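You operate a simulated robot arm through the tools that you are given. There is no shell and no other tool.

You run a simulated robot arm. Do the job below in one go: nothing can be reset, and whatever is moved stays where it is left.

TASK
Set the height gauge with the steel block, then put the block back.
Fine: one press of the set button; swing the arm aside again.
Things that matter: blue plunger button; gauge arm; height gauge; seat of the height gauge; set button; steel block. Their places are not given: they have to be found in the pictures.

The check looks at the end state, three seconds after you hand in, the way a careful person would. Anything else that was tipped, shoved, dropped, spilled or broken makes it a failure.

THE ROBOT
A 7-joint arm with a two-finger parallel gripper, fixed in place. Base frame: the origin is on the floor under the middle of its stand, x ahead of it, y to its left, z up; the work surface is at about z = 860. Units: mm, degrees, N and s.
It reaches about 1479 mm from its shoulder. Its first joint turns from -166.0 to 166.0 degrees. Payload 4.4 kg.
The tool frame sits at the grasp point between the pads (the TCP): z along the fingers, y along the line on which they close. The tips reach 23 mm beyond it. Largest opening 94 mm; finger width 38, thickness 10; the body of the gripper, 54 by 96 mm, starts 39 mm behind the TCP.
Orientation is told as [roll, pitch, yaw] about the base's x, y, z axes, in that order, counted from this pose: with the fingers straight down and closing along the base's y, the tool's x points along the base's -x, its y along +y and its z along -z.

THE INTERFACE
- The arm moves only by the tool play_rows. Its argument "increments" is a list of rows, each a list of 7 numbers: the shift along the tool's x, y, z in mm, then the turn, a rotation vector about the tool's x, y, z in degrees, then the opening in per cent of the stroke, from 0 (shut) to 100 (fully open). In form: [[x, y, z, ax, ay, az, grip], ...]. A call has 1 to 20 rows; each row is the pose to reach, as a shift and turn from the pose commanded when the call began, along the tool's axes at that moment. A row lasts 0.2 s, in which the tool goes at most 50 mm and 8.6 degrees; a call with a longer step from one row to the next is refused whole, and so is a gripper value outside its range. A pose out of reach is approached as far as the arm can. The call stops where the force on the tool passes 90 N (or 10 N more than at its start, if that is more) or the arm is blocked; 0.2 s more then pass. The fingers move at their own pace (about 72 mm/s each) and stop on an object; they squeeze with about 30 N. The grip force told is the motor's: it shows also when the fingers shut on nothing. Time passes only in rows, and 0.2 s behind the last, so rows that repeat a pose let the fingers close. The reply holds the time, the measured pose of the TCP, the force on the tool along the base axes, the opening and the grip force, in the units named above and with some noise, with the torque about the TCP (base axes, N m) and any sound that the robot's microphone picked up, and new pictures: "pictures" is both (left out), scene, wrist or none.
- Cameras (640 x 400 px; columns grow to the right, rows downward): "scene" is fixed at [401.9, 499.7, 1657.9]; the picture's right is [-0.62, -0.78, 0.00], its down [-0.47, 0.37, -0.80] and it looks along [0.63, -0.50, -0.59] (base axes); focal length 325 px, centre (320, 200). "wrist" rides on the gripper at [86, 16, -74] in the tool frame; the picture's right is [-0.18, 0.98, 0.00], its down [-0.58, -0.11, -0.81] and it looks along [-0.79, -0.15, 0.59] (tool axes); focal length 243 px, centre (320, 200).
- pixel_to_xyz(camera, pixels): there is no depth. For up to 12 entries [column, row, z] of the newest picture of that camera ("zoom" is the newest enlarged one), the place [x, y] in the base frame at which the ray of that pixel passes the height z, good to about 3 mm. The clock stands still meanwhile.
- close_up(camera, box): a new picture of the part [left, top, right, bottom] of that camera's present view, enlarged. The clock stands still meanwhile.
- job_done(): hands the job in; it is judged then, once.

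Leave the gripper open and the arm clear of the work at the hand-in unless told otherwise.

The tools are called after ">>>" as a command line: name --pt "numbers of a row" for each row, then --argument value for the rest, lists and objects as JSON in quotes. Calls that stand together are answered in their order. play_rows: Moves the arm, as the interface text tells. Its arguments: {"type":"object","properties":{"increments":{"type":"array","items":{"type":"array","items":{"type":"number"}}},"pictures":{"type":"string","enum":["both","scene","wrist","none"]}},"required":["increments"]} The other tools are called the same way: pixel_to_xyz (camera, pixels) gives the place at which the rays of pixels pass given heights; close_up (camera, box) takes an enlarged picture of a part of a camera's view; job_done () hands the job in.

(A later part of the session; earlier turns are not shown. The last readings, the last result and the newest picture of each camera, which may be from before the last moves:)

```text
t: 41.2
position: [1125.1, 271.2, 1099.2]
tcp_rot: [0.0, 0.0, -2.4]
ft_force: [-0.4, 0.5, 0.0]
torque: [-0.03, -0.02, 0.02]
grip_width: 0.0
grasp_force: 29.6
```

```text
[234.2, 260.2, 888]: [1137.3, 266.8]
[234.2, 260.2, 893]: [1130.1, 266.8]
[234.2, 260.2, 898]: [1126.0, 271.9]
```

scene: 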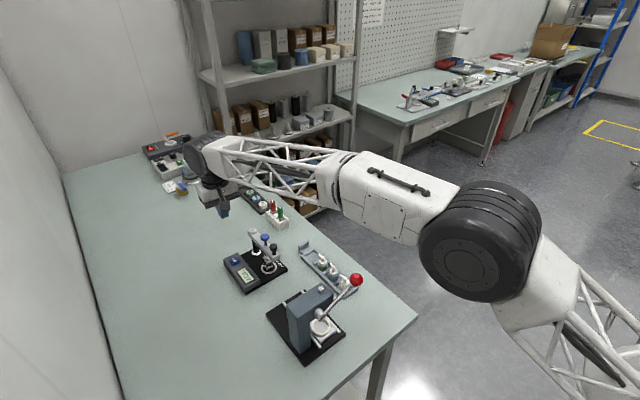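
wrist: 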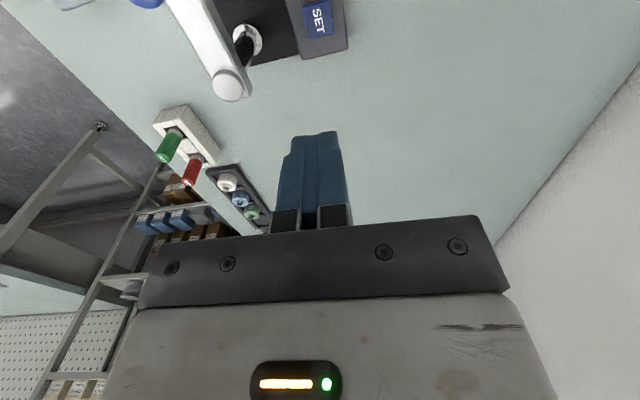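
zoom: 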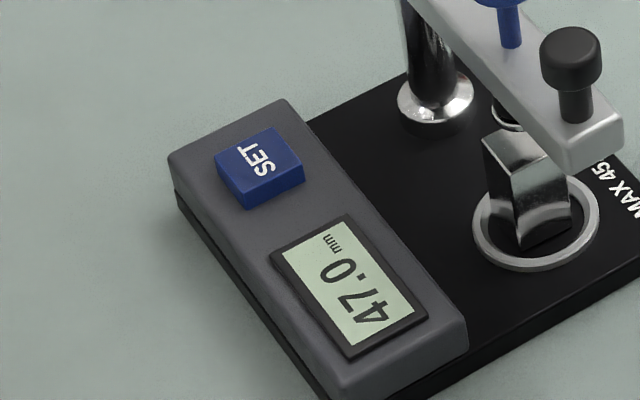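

SET's top is at about (1123,271), z≈898–902. I'll lower the closed tips to about 10 mm above it.

>>> play_rows --pt "2.5 1 40 0 0 0 0" --pt "2.5 1 80 0 0 0 0" --pt "2.5 1 115 0 0 0 0" --pt "2.5 1 145 0 0 0 0" --pt "2.5 1 160 0 0 0 0" --pt "2.5 1 165 0 0 0 0" --pt "2.5 1 165 0 0 0 0"

>>> close_up --camera "scene" --box '[207, 230, 267, 290]'

>>> close_up --camera "wrist" --box '[240, 60, 400, 240]'

```text
t: 42.8
position: [1123.8, 270.6, 934.8]
tcp_rot: [0.0, 0.0, -2.5]
ft_force: [-1.2, 0.4, 0.1]
torque: [-0.02, 0.0, -0.03]
grip_width: 0.0
grasp_force: 30.3
```

scene: 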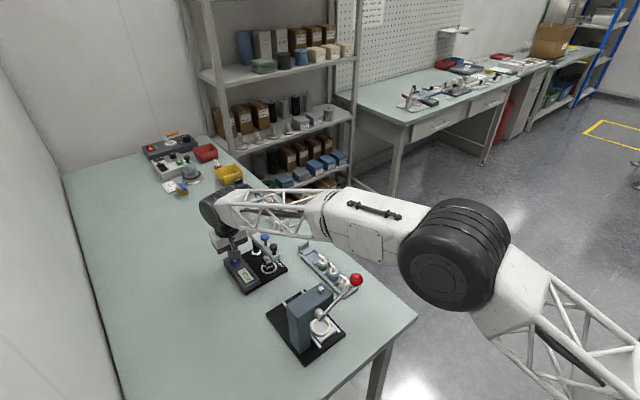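
wrist: 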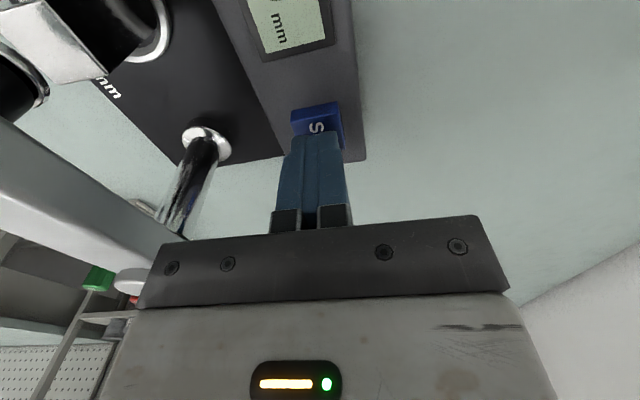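

```text
6.67 times, centred on (237, 260) of scene
```

zoom: 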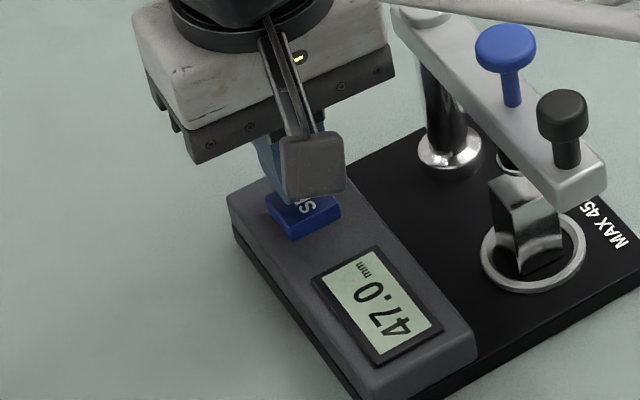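

```text
2.22 times, centred on (320, 150) of wrist
```

zoom: 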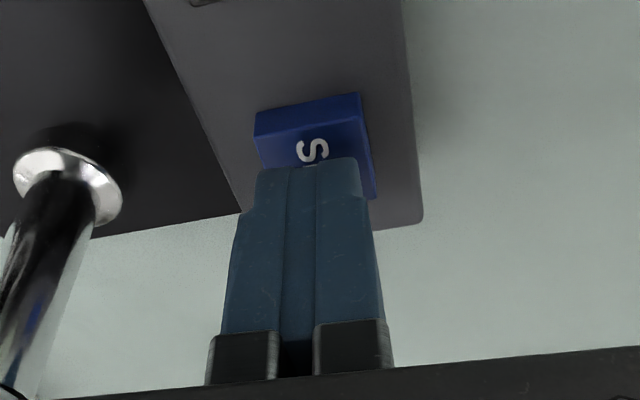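

The tips are over SET at z≈912 and the display reads 47.0. I'll lower slowly to find the button.

>>> play_rows --pt "0 0 3 0 0 0 0" --pt "0 0 6 0 0 0 0" --pt "0 0 8 0 0 0 0" --pt "0 0 10 0 0 0 0" --pt "0 0 10 0 0 0 0" --pictures "scene"

>>> close_up --camera "scene" --box '[207, 230, 267, 290]'

```text
t: 44.0
position: [1122.9, 270.5, 925.6]
tcp_rot: [0.1, 0.0, -2.5]
ft_force: [0.3, 0.3, 0.1]
torque: [0.03, 0.0, 0.01]
grip_width: 0.0
grasp_force: 29.7
```

scene: 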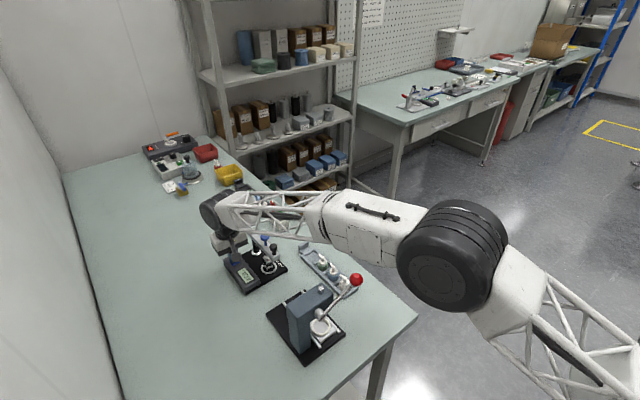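

```text
6.67 times, centred on (237, 260) of scene
```

zoom: 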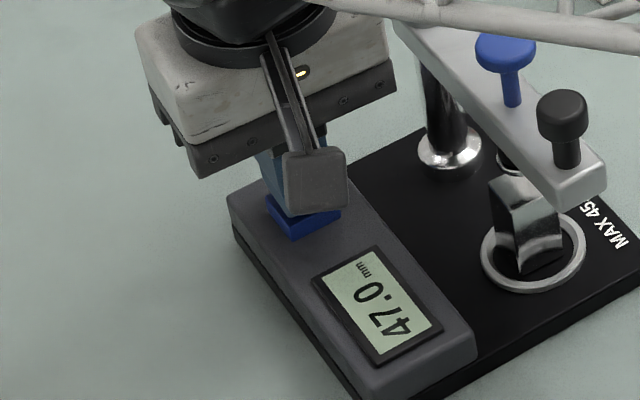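

No contact yet, with the tips at z≈902. I'll go down in 1 mm steps.

>>> play_rows --pt "0 0 1 0 0 0 0" --pt "0 0 2 0 0 0 0" --pt "0 0 3 0 0 0 0" --pt "0 0 4 0 0 0 0" --pictures "scene"

>>> close_up --camera "scene" --box '[207, 230, 267, 290]'

```text
t: 45.0
position: [1124.1, 270.2, 921.3]
tcp_rot: [0.0, 0.0, -2.5]
ft_force: [-1.7, 0.8, 3.9]
torque: [0.01, 0.03, -0.02]
grip_width: 0.2
grasp_force: 29.9
heard: click
```

scene: 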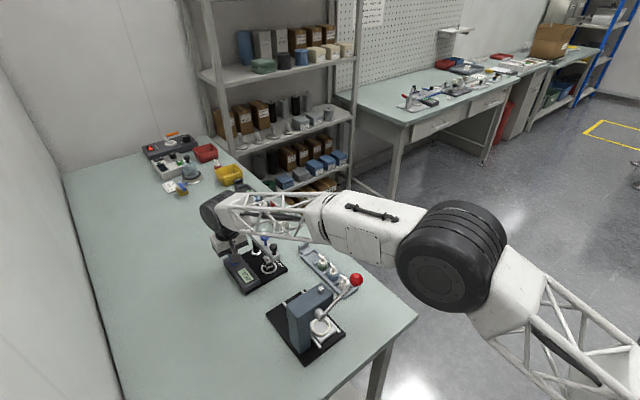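

```text
6.67 times, centred on (237, 260) of scene
```

zoom: 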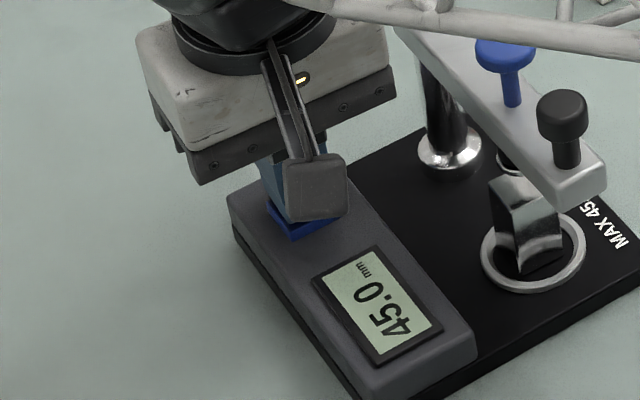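

A click, and the display changed to 45.0 mm, so SET has been pressed once. I'll lift straight off.

>>> play_rows --pt "0 0 -15 0 0 0 0" --pt "0 0 -50 0 0 0 0" --pt "0 0 -95 0 0 0 0" --pt "0 0 -140 0 0 0 0" --pt "0 0 -179 0 0 0 0" --pt "0 0 -179 0 0 0 0"

>>> close_up --camera "scene" --box '[215, 220, 295, 290]'

```text
t: 46.4
position: [1121.3, 269.8, 1101.1]
tcp_rot: [0.0, -0.1, -2.5]
ft_force: [-0.3, 0.0, -0.2]
torque: [0.0, 0.02, 0.0]
grip_width: 0.0
grasp_force: 30.3
```

scene: 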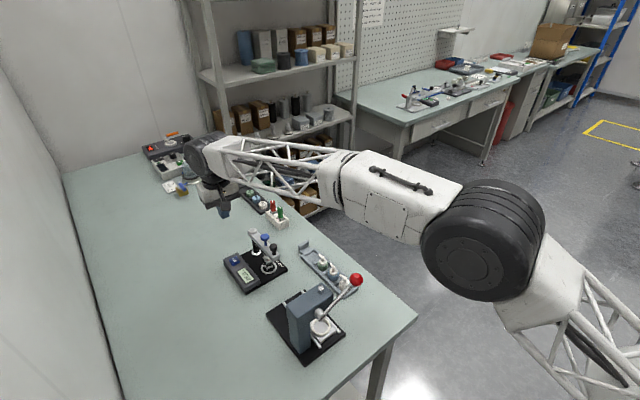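
wrist: 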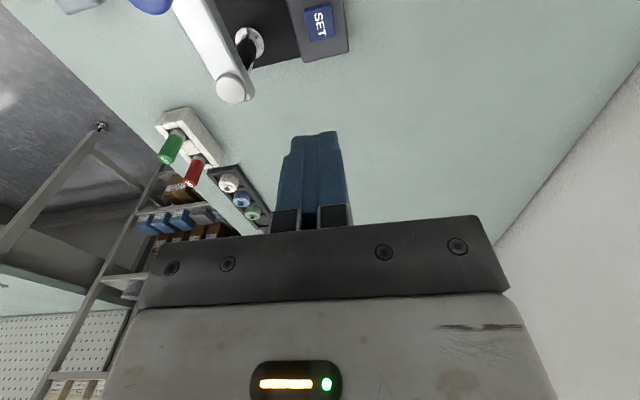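

```text
5.71 times, centred on (255, 255) of scene
```

zoom: 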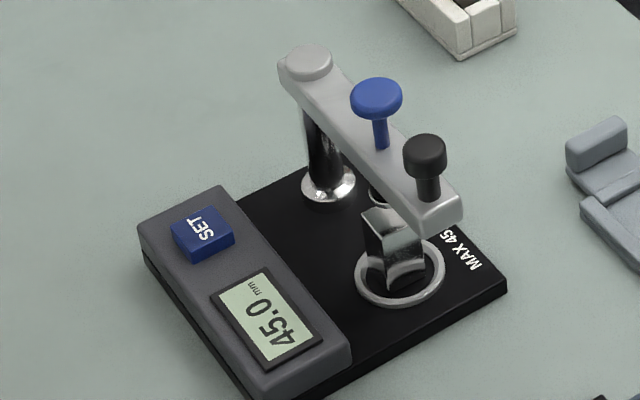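

The display holds 45.0. Now I'll swing the arm aside again: I'll move high over the knob, now near (1004.5,189.6), with the fingers opening on the way.

>>> play_rows --pt "28.6 -21.6 0 0 0 0 45" --pt "57.2 -43.3 0 0 0 0 45" --pt "85.7 -65 0 0 0 0 45" --pt "114.3 -86.6 0 0 0 0 45" --pt "114.3 -86.6 30 0 0 0 45" --pt "114.3 -86.6 30 0 0 0 45"

>>> close_up --camera "wrist" --box '[220, 20, 420, 220]'

```text
t: 47.8
position: [1004.9, 190.0, 1069.5]
tcp_rot: [-0.1, 0.0, -2.5]
ft_force: [-0.1, 0.6, 0.6]
torque: [-0.01, 0.02, 0.01]
grip_width: 42.2
grasp_force: 0.0
```

scene: 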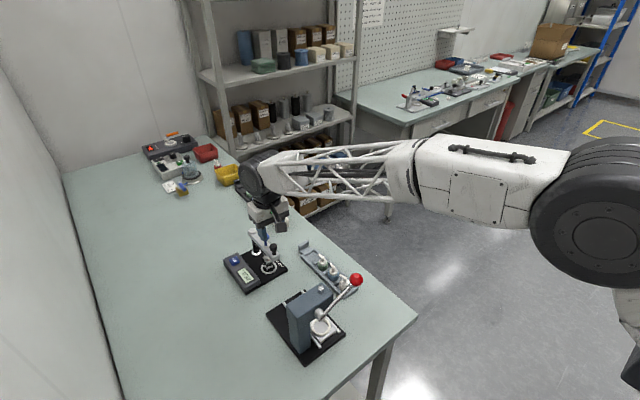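
wrist: 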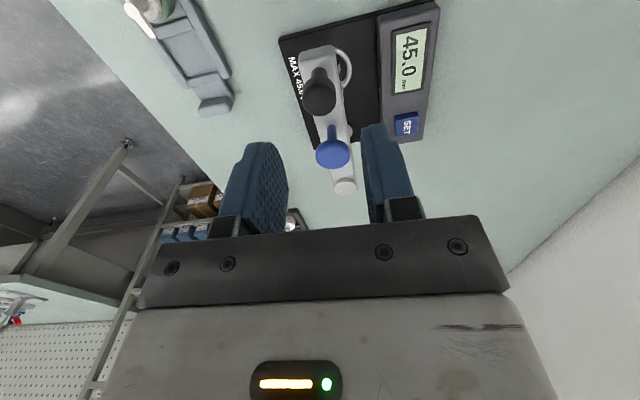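

```text
2.00 times, centred on (320, 120) of wrist
```

zoom: 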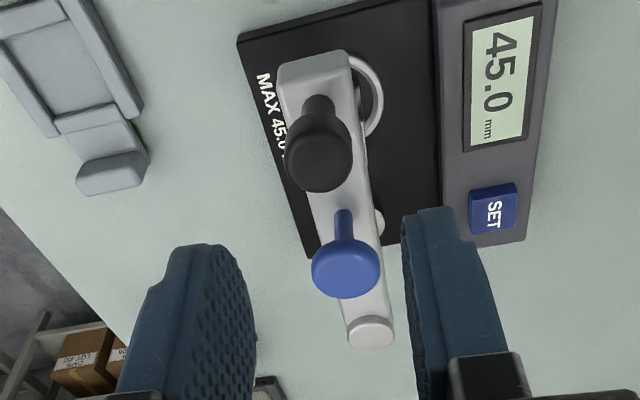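

The knob is centred between the fingers at (319,95). I'll lower around it and narrow the cage to about 25 mm.

>>> pixel_to_xyz --camera "wrist" --pixels '[[318.8, 98, 1001], [332, 151, 1005], [344, 185, 978]]'

>>> play_rows --pt "0 0 20 0 0 0 45" --pt "0 0 40 0 0 0 45" --pt "0 0 55 0 0 0 45" --pt "0 0 62 0 0 0 45" --pt "0 0 62 0 0 0 35" --pt "0 0 62 0 0 0 27" --pt "0 0 62 0 0 0 27"

>>> close_up --camera "wrist" --box '[220, 60, 420, 240]'

```text
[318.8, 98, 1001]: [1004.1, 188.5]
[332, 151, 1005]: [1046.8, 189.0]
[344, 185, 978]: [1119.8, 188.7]
```

```text
t: 49.4
position: [1006.6, 189.6, 1008.2]
tcp_rot: [0.1, 0.0, -2.5]
ft_force: [0.0, -0.2, 0.6]
torque: [0.01, 0.01, 0.02]
grip_width: 25.3
grasp_force: 0.0
```

scene: 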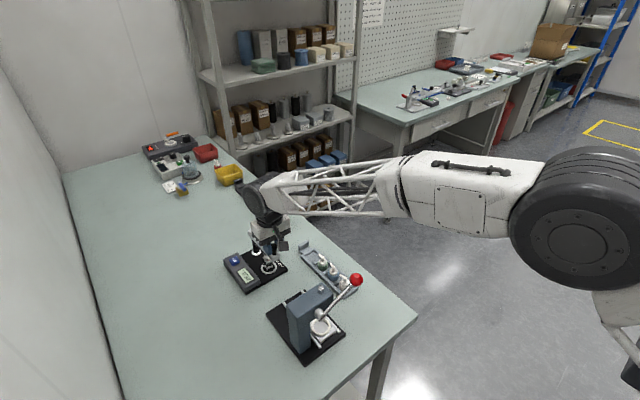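
wrist: 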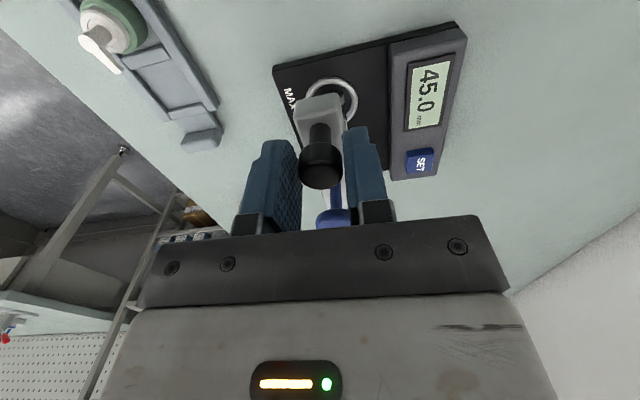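

```text
2.22 times, centred on (320, 150) of wrist
```

zoom: 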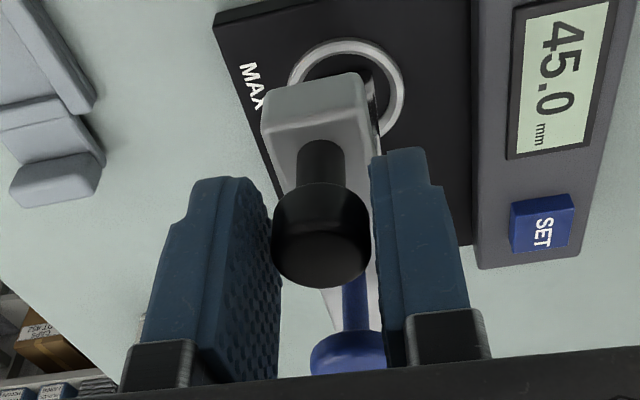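

The knob is caged again. I'll begin the return swing with 18° and check the force.

>>> play_rows --pt "-0.45 -6.45 0 0 0 -3 27" --pt "-1.24 -12.87 0 0 0 -6 27" --pt "-3.82 -25.54 0 0 0 -12 27" --pt "-7.71 -37.87 0 0 0 -18 27" --pt "-7.71 -37.87 0 0 0 -18 27"

>>> close_up --camera "scene" --box '[225, 210, 315, 290]'

```text
t: 50.6
position: [1011.0, 152.0, 1007.6]
tcp_rot: [0.0, 0.0, 15.5]
ft_force: [0.0, -0.3, 0.1]
torque: [0.01, -0.03, -0.01]
grip_width: 25.5
grasp_force: 0.1
```

scene: 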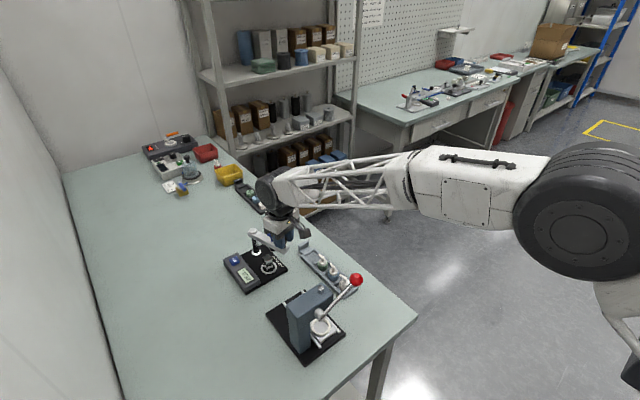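
wrist: 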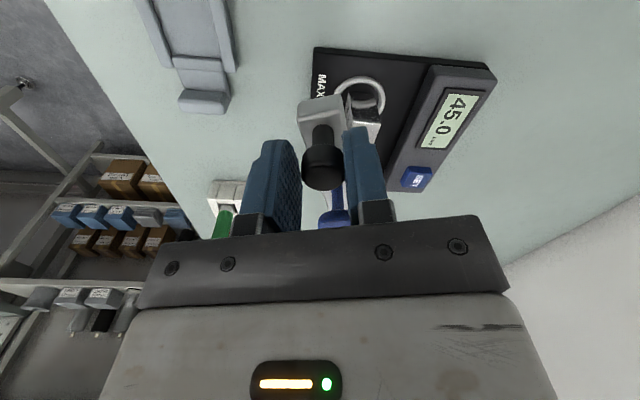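

```text
5.00 times, centred on (270, 250) of scene
```

zoom: 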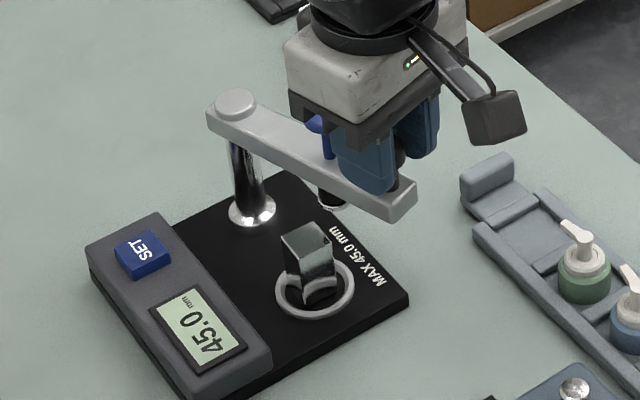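

The arm swings back freely and the block is undisturbed. I'll continue another 60°.

>>> play_rows --pt "-1.24 -12.87 0 0 0 -6 27" --pt "-3.82 -25.54 0 0 0 -12 27" --pt "-7.71 -37.87 0 0 0 -18 27" --pt "-12.86 -49.73 0 0 0 -24 27" --pt "-19.23 -60.98 0 0 0 -30 27" --pt "-26.74 -71.5 0 0 0 -36 27" --pt "-35.3 -81.19 0 0 0 -42 27" --pt "-44.84 -89.92 0 0 0 -48 27" --pt "-55.23 -97.61 0 0 0 -54 27" --pt "-66.37 -104.17 0 0 0 -60 27" --pt "-66.37 -104.17 0 0 0 -60 27"

```text
t: 53.0
position: [1102.3, 67.0, 1008.4]
tcp_rot: [0.0, 0.0, 75.4]
ft_force: [0.6, -0.7, 0.7]
torque: [0.01, -0.01, 0.03]
grip_width: 25.6
grasp_force: 0.2
```

scene: 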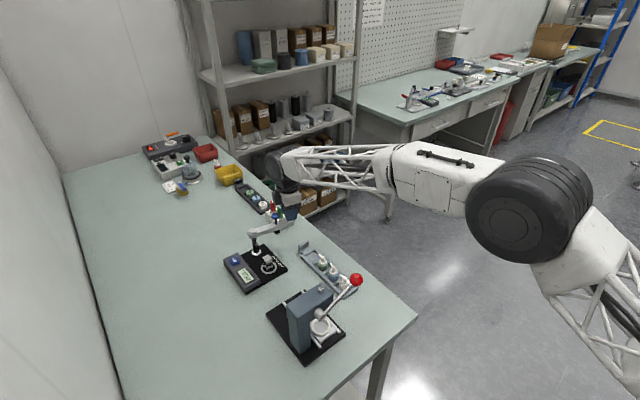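
wrist: 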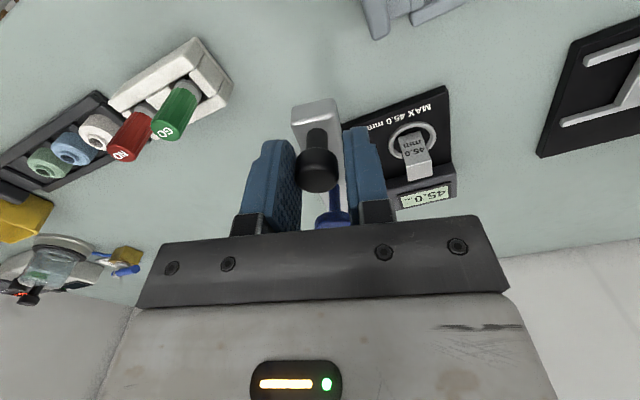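

The arm is 78° back round, with the force near zero. Now the last 12–13°, watching for a stop.

>>> play_rows --pt "-0.45 -6.45 0 0 0 -3 27" --pt "-1.24 -12.87 0 0 0 -6 27" --pt "-2.4 -19.2 0 0 0 -9 27" --pt "-3.82 -25.54 0 0 0 -12 27" --pt "-4.38 -27.62 0 0 0 -13 27" --pt "-4.38 -27.62 0 0 0 -13 27"

>>> close_up --camera "wrist" --box '[220, 60, 420, 240]'

```text
t: 54.4
position: [1129.8, 65.5, 1008.3]
tcp_rot: [0.0, 0.0, 88.4]
ft_force: [-3.2, -0.3, -1.7]
torque: [0.0, -0.03, 0.03]
grip_width: 26.6
grasp_force: 1.3
```

scene: 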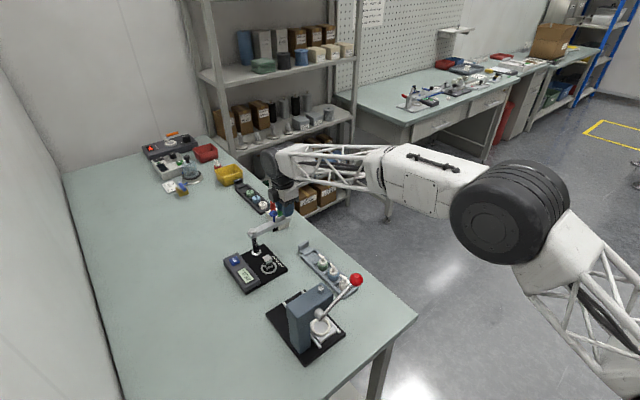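
wrist: 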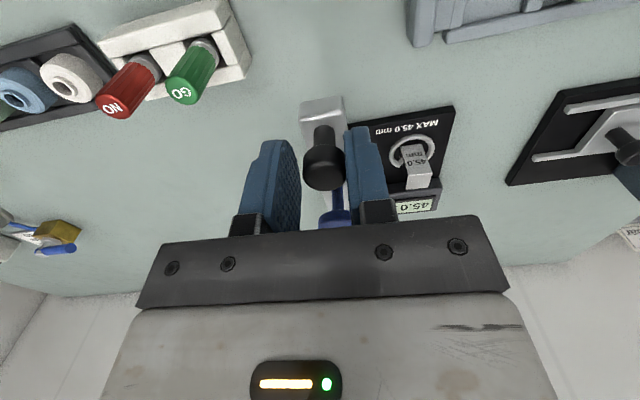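

```text
2.22 times, centred on (320, 150) of wrist
```

zoom: 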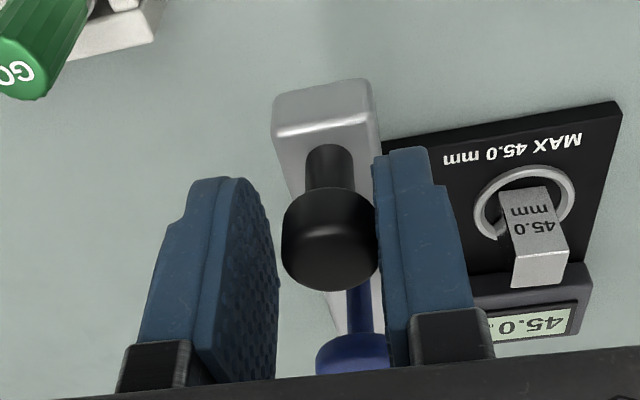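

The arm has met its stop at the original aside position (3 N, knob against the finger). I'll open and rise clear.

>>> play_rows --pt "0 0 0 0 0 0 38" --pt "0 0 0 0 0 0 45" --pt "0 0 -20 0 0 0 45" --pt "0 0 -50 0 0 0 45" --pt "0 0 -75 0 0 0 45" --pt "0 0 -75 0 0 0 45"

>>> close_up --camera "scene" --box '[215, 195, 305, 290]'

```text
t: 55.8
position: [1129.3, 66.8, 1083.0]
tcp_rot: [0.0, -0.1, 88.6]
ft_force: [1.0, 0.5, 0.9]
torque: [0.01, 0.03, 0.0]
grip_width: 42.2
grasp_force: 0.0
```

scene: 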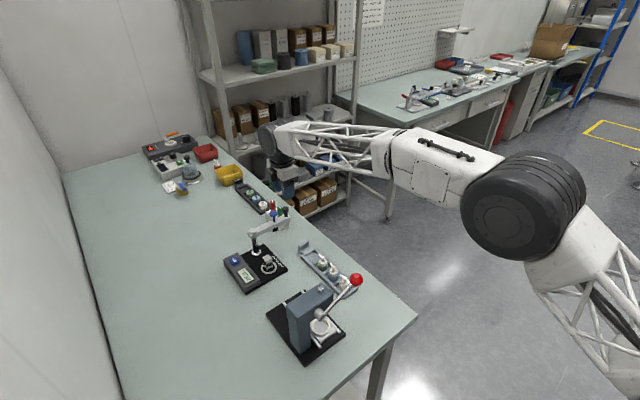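
wrist: 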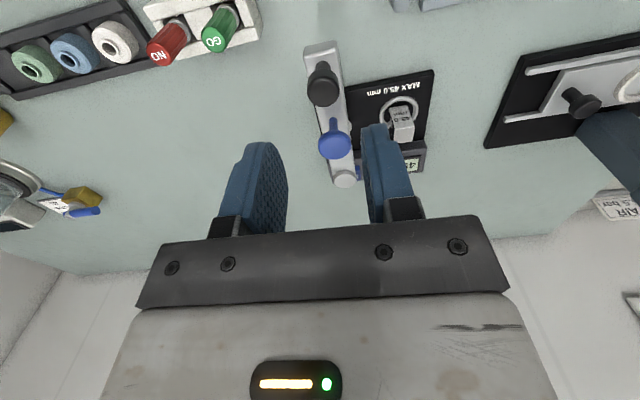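

```text
4.21 times, centred on (260, 242) of scene
```

zoom: 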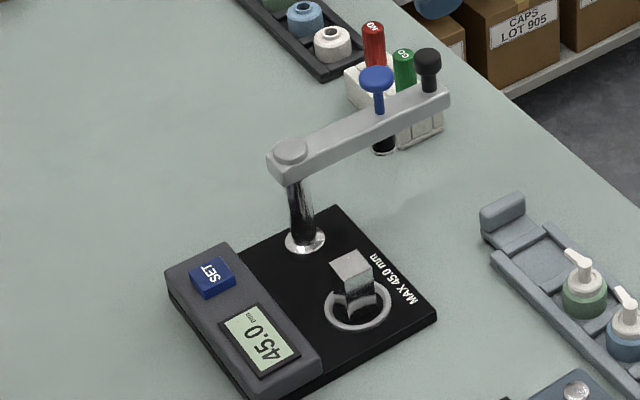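

The arm is back in its original position and the display reads 45.0. Next I'll turn the tool back and go high above the block on the seat.

>>> play_rows --pt "-9.4 6.1 0 0 0 7 45" --pt "-18.8 12.1 0 0 0 14 45" --pt "-28.2 18.2 0 0 0 21 45" --pt "-37.7 24.3 0 0 0 28 45" --pt "-47.1 30.3 0 0 0 35 45" --pt "-56.5 36.4 0 0 0 42 45" --pt "-65.9 42.5 0 0 0 49 45" --pt "-75.3 48.6 0 0 0 56 45" --pt "-84.7 54.6 0 0 0 63 45" --pt "-94.2 60.7 0 0 0 70 45" --pt "-103.6 66.8 0 0 0 77 45" --pt "-113 72.8 0 0 0 84 45" --pt "-122.4 78.9 0 0 0 91 45" --pt "-122.4 78.9 0 0 0 91 45"

>>> close_up --camera "wrist" --box '[260, 0, 380, 75]'

```text
t: 58.8
position: [1054.9, 191.3, 1081.6]
tcp_rot: [0.0, -0.1, -2.6]
ft_force: [-1.2, -0.4, -0.2]
torque: [-0.02, -0.02, 0.05]
grip_width: 42.4
grasp_force: 0.1
```

scene: 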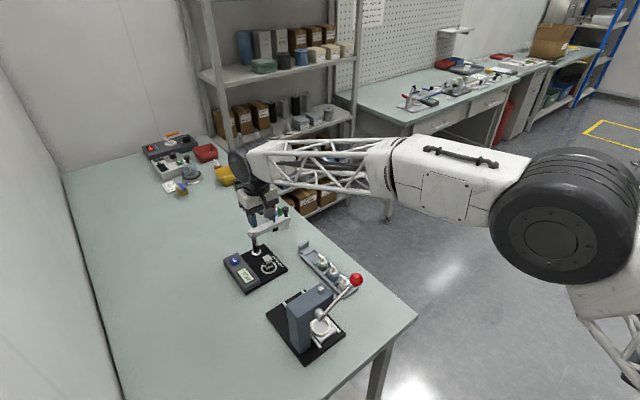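
wrist: 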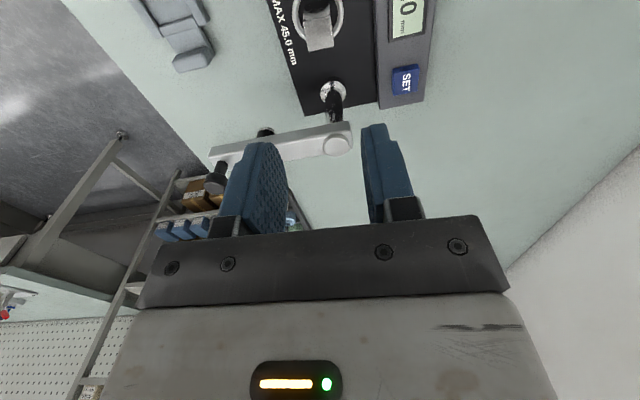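

```text
5.33 times, centred on (320, 38) of wrist
```

zoom: 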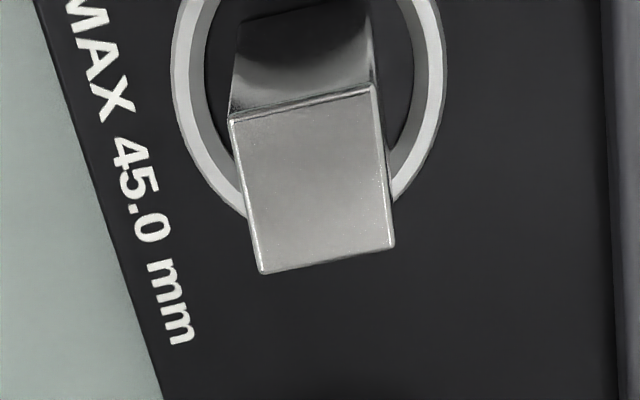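

The block's top is at about (319,34), as it was right after release. I'll confirm its position, then lower to the pose I released it from.

>>> pixel_to_xyz --camera "wrist" --pixels '[[319.2, 34.4, 915], [303.1, 23.4, 915], [330.5, 16.4, 915], [333.7, 46.4, 915], [309.1, 51.7, 915]]'

>>> play_rows --pt "0 0 40 0 0 0 45" --pt "0 0 80 0 0 0 45" --pt "0 0 120 0 0 0 45" --pt "0 0 150 0 0 0 45" --pt "0 0 168 0 0 0 45" --pt "0 0 177 0 0 0 45" --pt "0 0 177 0 0 0 45"

>>> close_up --camera "wrist" --box '[240, 60, 400, 240]'

```text
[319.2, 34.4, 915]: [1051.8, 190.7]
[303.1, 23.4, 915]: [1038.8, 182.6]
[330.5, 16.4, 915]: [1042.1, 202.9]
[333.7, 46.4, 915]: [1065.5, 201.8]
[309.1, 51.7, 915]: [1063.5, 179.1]
```

```text
t: 60.4
position: [1057.1, 190.5, 905.7]
tcp_rot: [-0.1, 0.0, -2.4]
ft_force: [-0.8, 0.4, -0.2]
torque: [-0.04, 0.0, 0.01]
grip_width: 42.4
grasp_force: 0.0
```

scene: 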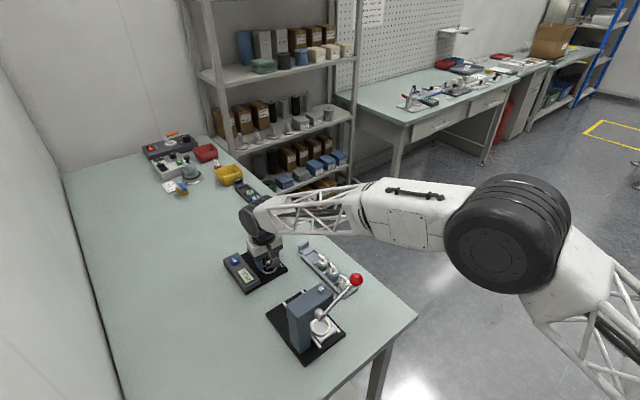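
wrist: 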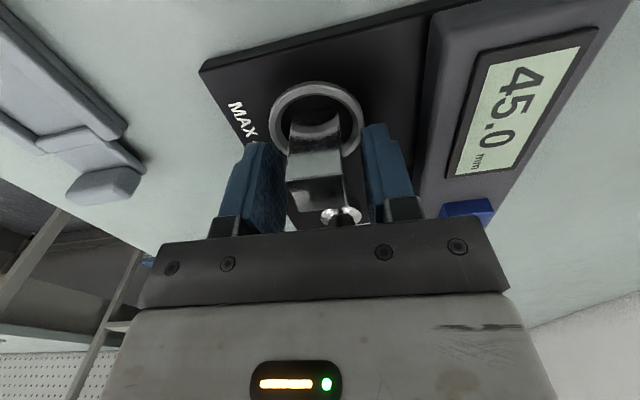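

```text
2.22 times, centred on (320, 150) of wrist
```

zoom: 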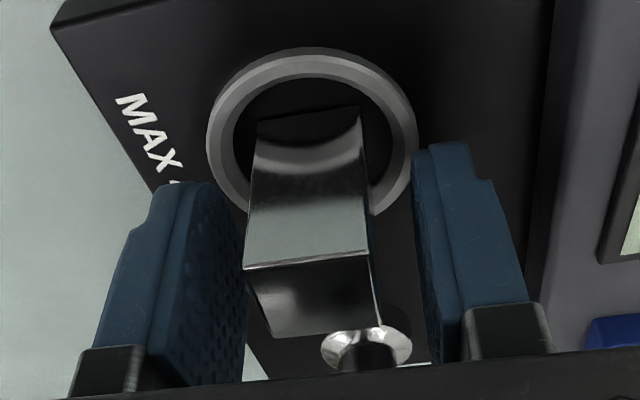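

Compared with the picture at release, everything sits about 2 mm further off in x, so I'll shift back 2 mm to restore the same grip, then close.

>>> play_rows --pt "1 0 0 0 0 0 45" --pt "2 0 0 0 0 0 45" --pt "2 0 0 0 0 0 30" --pt "2 0 0 0 0 0 0" --pt "2 0 0 0 0 0 0" --pt "2 0 0 0 0 0 0" --pictures "wrist"

>>> close_up --camera "wrist" --box '[240, 60, 400, 240]'

```text
t: 61.8
position: [1053.6, 190.1, 906.1]
tcp_rot: [0.0, 0.0, -2.5]
ft_force: [-0.4, 0.6, -0.5]
torque: [0.02, 0.0, 0.01]
grip_width: 23.9
grasp_force: 30.1
```

wrist: 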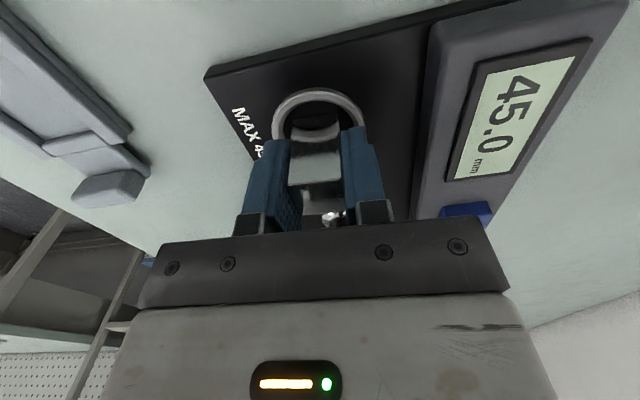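

```text
2.22 times, centred on (320, 150) of wrist
```

zoom: 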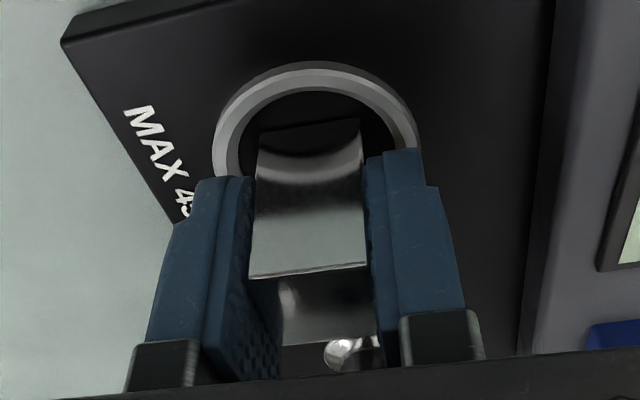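

Gripped at 23.9 mm. I'll lift straight up above the gauge arm's height.

>>> play_rows --pt "0 0 -6 0 0 0 0" --pt "0 0 -20 0 0 0 0" --pt "0 0 -55 0 0 0 0" --pt "0 0 -95 0 0 0 0" --pt "0 0 -135 0 0 0 0" --pt "0 0 -175 0 0 0 0" --pt "0 0 -175 0 0 0 0"

>>> close_up --camera "scene" --box '[215, 195, 305, 290]'

```text
t: 63.4
position: [1053.7, 191.1, 1081.2]
tcp_rot: [0.0, 0.0, -2.5]
ft_force: [-0.1, 0.7, -3.2]
torque: [0.02, 0.03, -0.01]
grip_width: 23.7
grasp_force: 29.8
```

scene: 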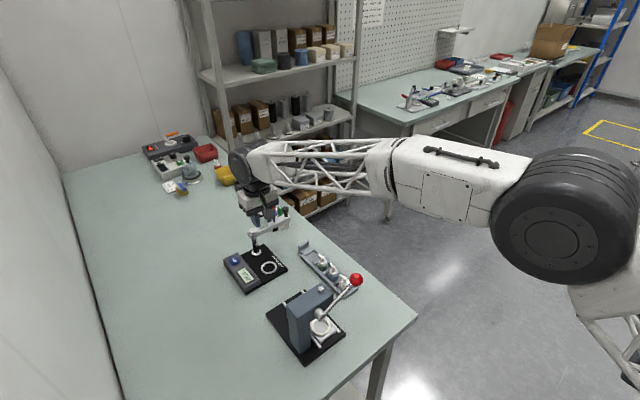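
wrist: 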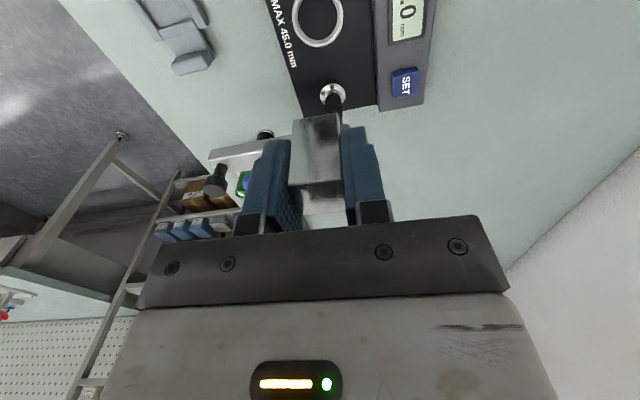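

```text
4.21 times, centred on (260, 242) of scene
```

zoom: 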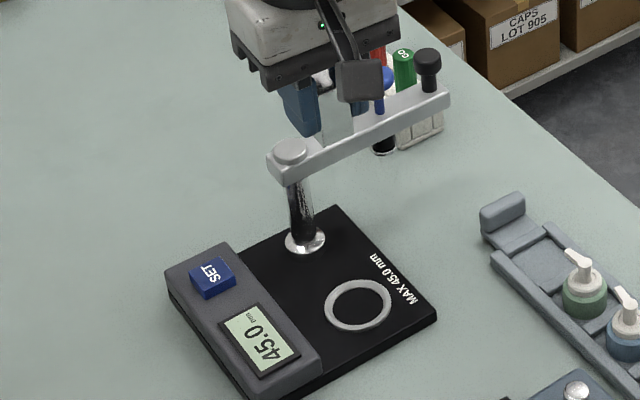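

The seat is empty again and the block is in hand. I'll carry it back above its original spot at this height.

>>> play_rows --pt "-21.7 14.4 0 0 0 0 0" --pt "-43.5 28.9 0 0 0 0 0" --pt "-65.2 43.3 0 0 0 0 0" --pt "-86.9 57.8 0 0 0 0 0" --pt "-108.7 72.2 0 0 0 0 0" --pt "-130.4 86.7 0 0 0 0 0" --pt "-130.4 86.7 0 0 0 0 0"

```text
t: 65.0
position: [1186.3, 271.6, 1080.0]
tcp_rot: [0.1, 0.1, -2.5]
ft_force: [-0.1, -0.6, -0.8]
torque: [0.0, -0.01, 0.01]
grip_width: 23.6
grasp_force: 30.0
```

scene: 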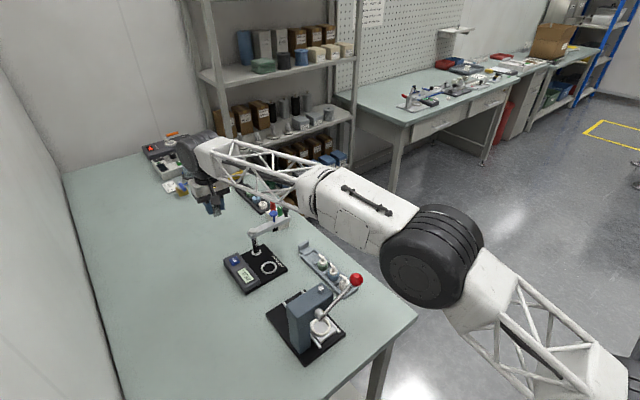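
wrist: 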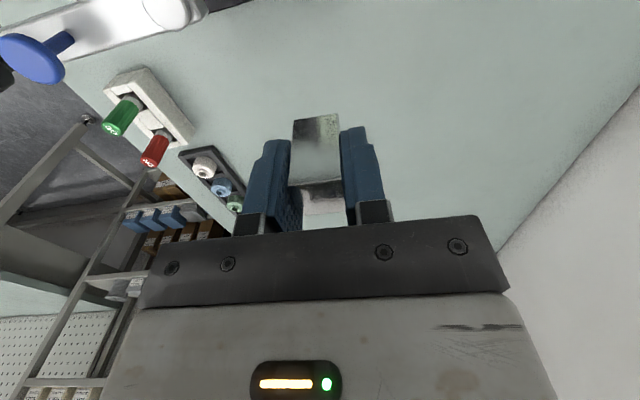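

I'm back above the original spot. The block seems to sit a millimetre or two differently in the hand than before, so I'll measure its lower edge before lowering.

>>> close_up --camera "wrist" --box '[270, 90, 366, 210]'

>>> pixel_to_xyz --camera "wrist" --pixels '[[293, 120, 1044], [338.5, 113.5, 1044], [302, 187, 1089], [343, 181, 1089]]'

```text
3.33 times, centred on (318, 150) of wrist
```

zoom: 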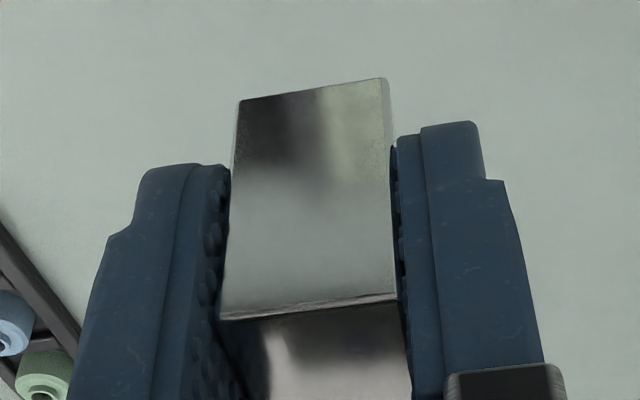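

```text
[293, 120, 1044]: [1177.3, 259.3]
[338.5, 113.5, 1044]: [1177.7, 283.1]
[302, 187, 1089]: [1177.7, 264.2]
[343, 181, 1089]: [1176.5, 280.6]
```

The block sits about 2 mm further forward in the hand than at first, so I'll shift 1.5 mm back in x and lower it to about 8 mm above the bench.

>>> play_rows --pt "1.5 0 0 0 0 0 0" --pt "1.5 0 40 0 0 0 0" --pt "1.5 0 80 0 0 0 0" --pt "1.5 0 120 0 0 0 0" --pt "1.5 0 150 0 0 0 0" --pt "1.5 0 168 0 0 0 0" --pt "1.5 0 176 0 0 0 0" --pt "1.5 0 176 0 0 0 0"

>>> close_up --camera "wrist" --box '[220, 60, 420, 240]'

>>> close_up --camera "scene" --box '[197, 220, 267, 280]'

```text
t: 66.8
position: [1185.2, 270.6, 904.2]
tcp_rot: [0.0, -0.1, -2.5]
ft_force: [-0.2, -0.3, -1.8]
torque: [0.01, -0.02, 0.04]
grip_width: 23.7
grasp_force: 29.5
```

scene: 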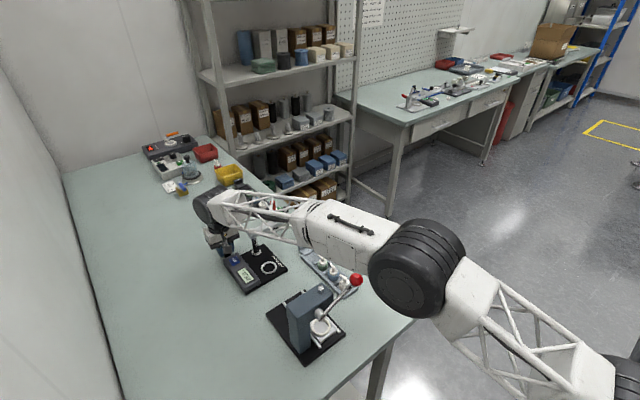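
wrist: 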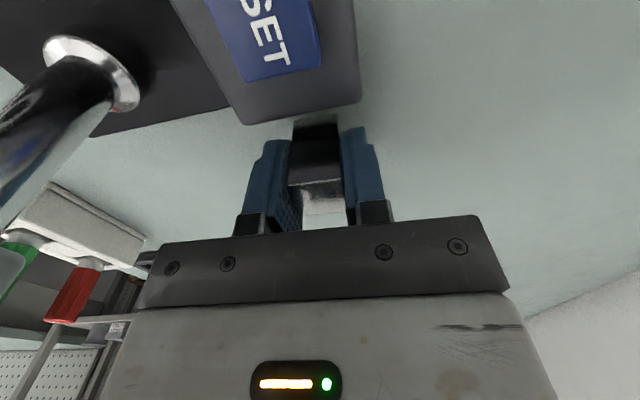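

```text
2.22 times, centred on (320, 150) of wrist
```

zoom: 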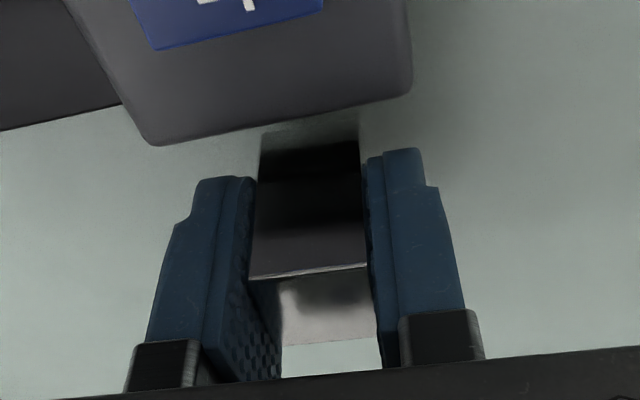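

```text
6.67 times, centred on (232, 250) of scene
```

zoom: 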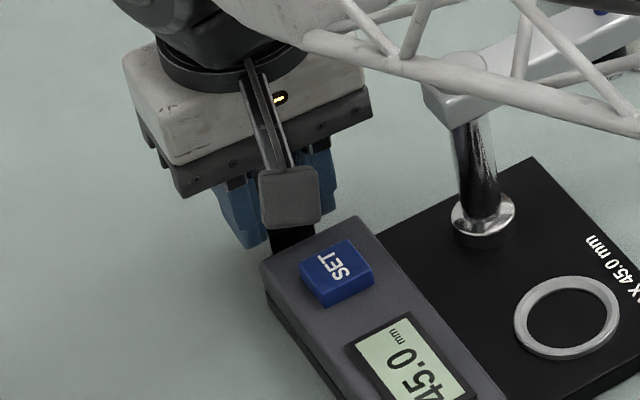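

The block hangs clear of the housing. I'll lower the rest slowly.

>>> play_rows --pt "0 0 3 0 0 0 0" --pt "0 0 5 0 0 0 0" --pt "0 0 6.5 0 0 0 0" --pt "0 0 7.5 0 0 0 0" --pt "0 0 7.5 0 0 0 0" --pictures "wrist"

>>> close_up --camera "wrist" --box '[220, 60, 420, 240]'

```text
t: 68.0
position: [1186.8, 270.1, 896.4]
tcp_rot: [0.0, 0.1, -2.5]
ft_force: [-0.1, 1.4, -2.9]
torque: [0.0, 0.01, 0.03]
grip_width: 23.7
grasp_force: 29.4
```

wrist: 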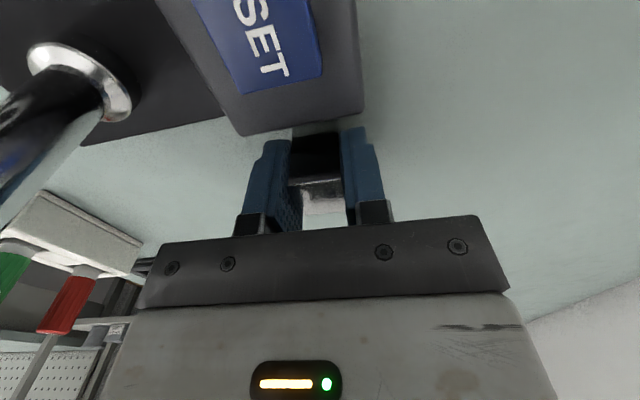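

```text
2.22 times, centred on (320, 150) of wrist
```

zoom: 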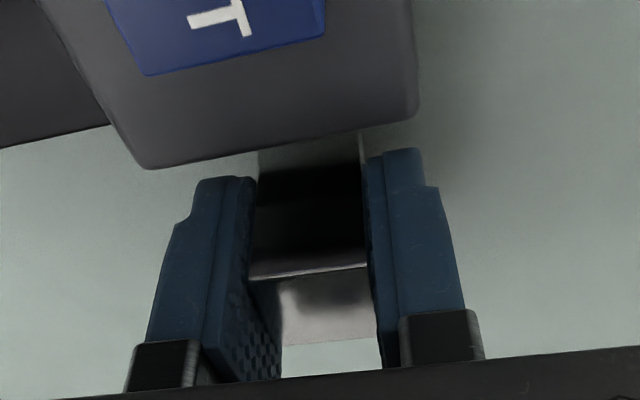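

Still no contact. I'll keep lowering in half-millimetre steps.

>>> play_rows --pt "0 0 0.6 0 0 0 0" --pt "0 0 1.2 0 0 0 0" --pt "0 0 1.8 0 0 0 0" --pictures "wrist"

```text
t: 68.8
position: [1184.4, 271.1, 895.1]
tcp_rot: [-0.1, 0.0, -2.5]
ft_force: [0.6, -0.5, -1.5]
torque: [0.03, -0.01, 0.0]
grip_width: 23.7
grasp_force: 30.0
```

wrist: 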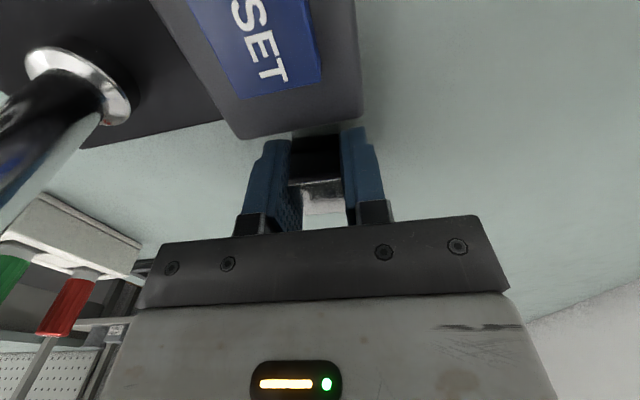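

No contact yet at 895. I'll carry on down slowly.

>>> play_rows --pt "0 0 0.6 0 0 0 0" --pt "0 0 1.2 0 0 0 0" --pt "0 0 1.2 0 0 0 0" --pictures "wrist"

```text
t: 69.6
position: [1185.8, 271.2, 895.4]
tcp_rot: [0.0, 0.1, -2.4]
ft_force: [-0.2, 0.2, -1.9]
torque: [0.03, 0.06, -0.02]
grip_width: 23.6
grasp_force: 30.2
```

wrist: 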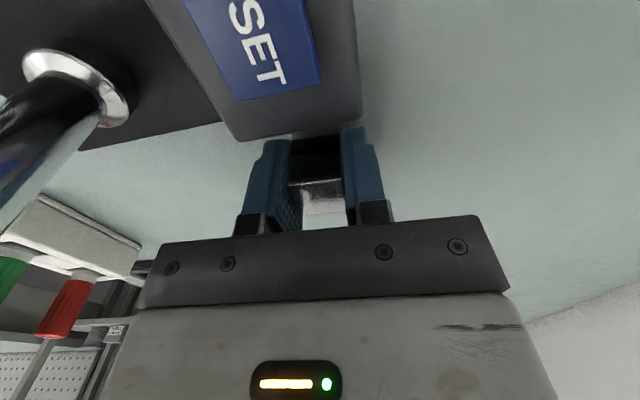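

Still only the block's weight shows on the force reading. Another 1.2 mm.

>>> play_rows --pt "0 0 0.6 0 0 0 0" --pt "0 0 1.2 0 0 0 0" --pt "0 0 1.2 0 0 0 0" --pictures "none"

```text
t: 70.4
position: [1186.7, 270.6, 893.5]
tcp_rot: [0.0, 0.0, -2.5]
ft_force: [-0.3, -1.5, 3.7]
torque: [-0.03, 0.05, 0.04]
grip_width: 23.7
grasp_force: 30.0
```

Contact: the force rose by about 5 N, so the block is on the bench. I'll open the fingers in place.

>>> play_rows --pt "0 0 0 0 0 0 28" --pt "0 0 0 0 0 0 45" --pt "0 0 0 0 0 0 60" --pt "0 0 0 0 0 0 60"

>>> close_up --camera "wrist" --box '[220, 60, 420, 240]'

```text
t: 71.4
position: [1185.4, 272.0, 892.3]
tcp_rot: [0.0, 0.1, -2.5]
ft_force: [-0.4, -0.4, -0.4]
torque: [-0.03, 0.0, -0.04]
grip_width: 56.6
grasp_force: 0.2
```

scene: 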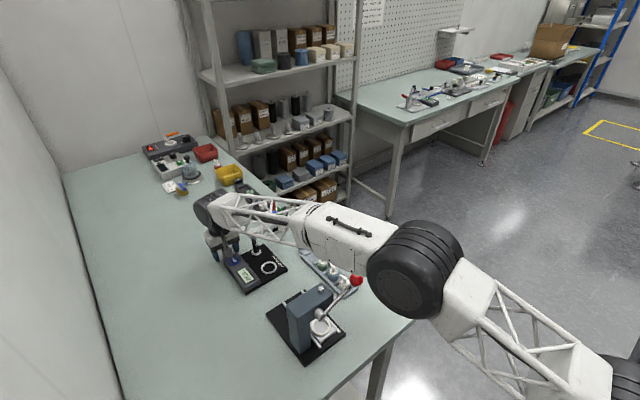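
wrist: 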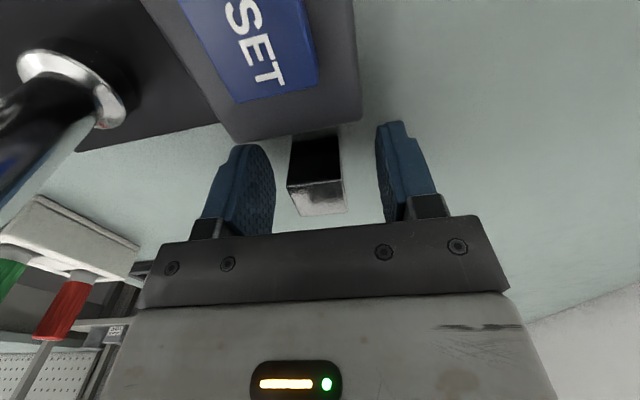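

```text
2.22 times, centred on (320, 150) of wrist
```

zoom: 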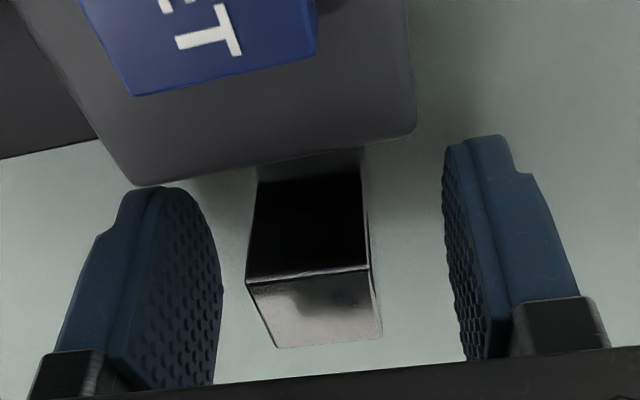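

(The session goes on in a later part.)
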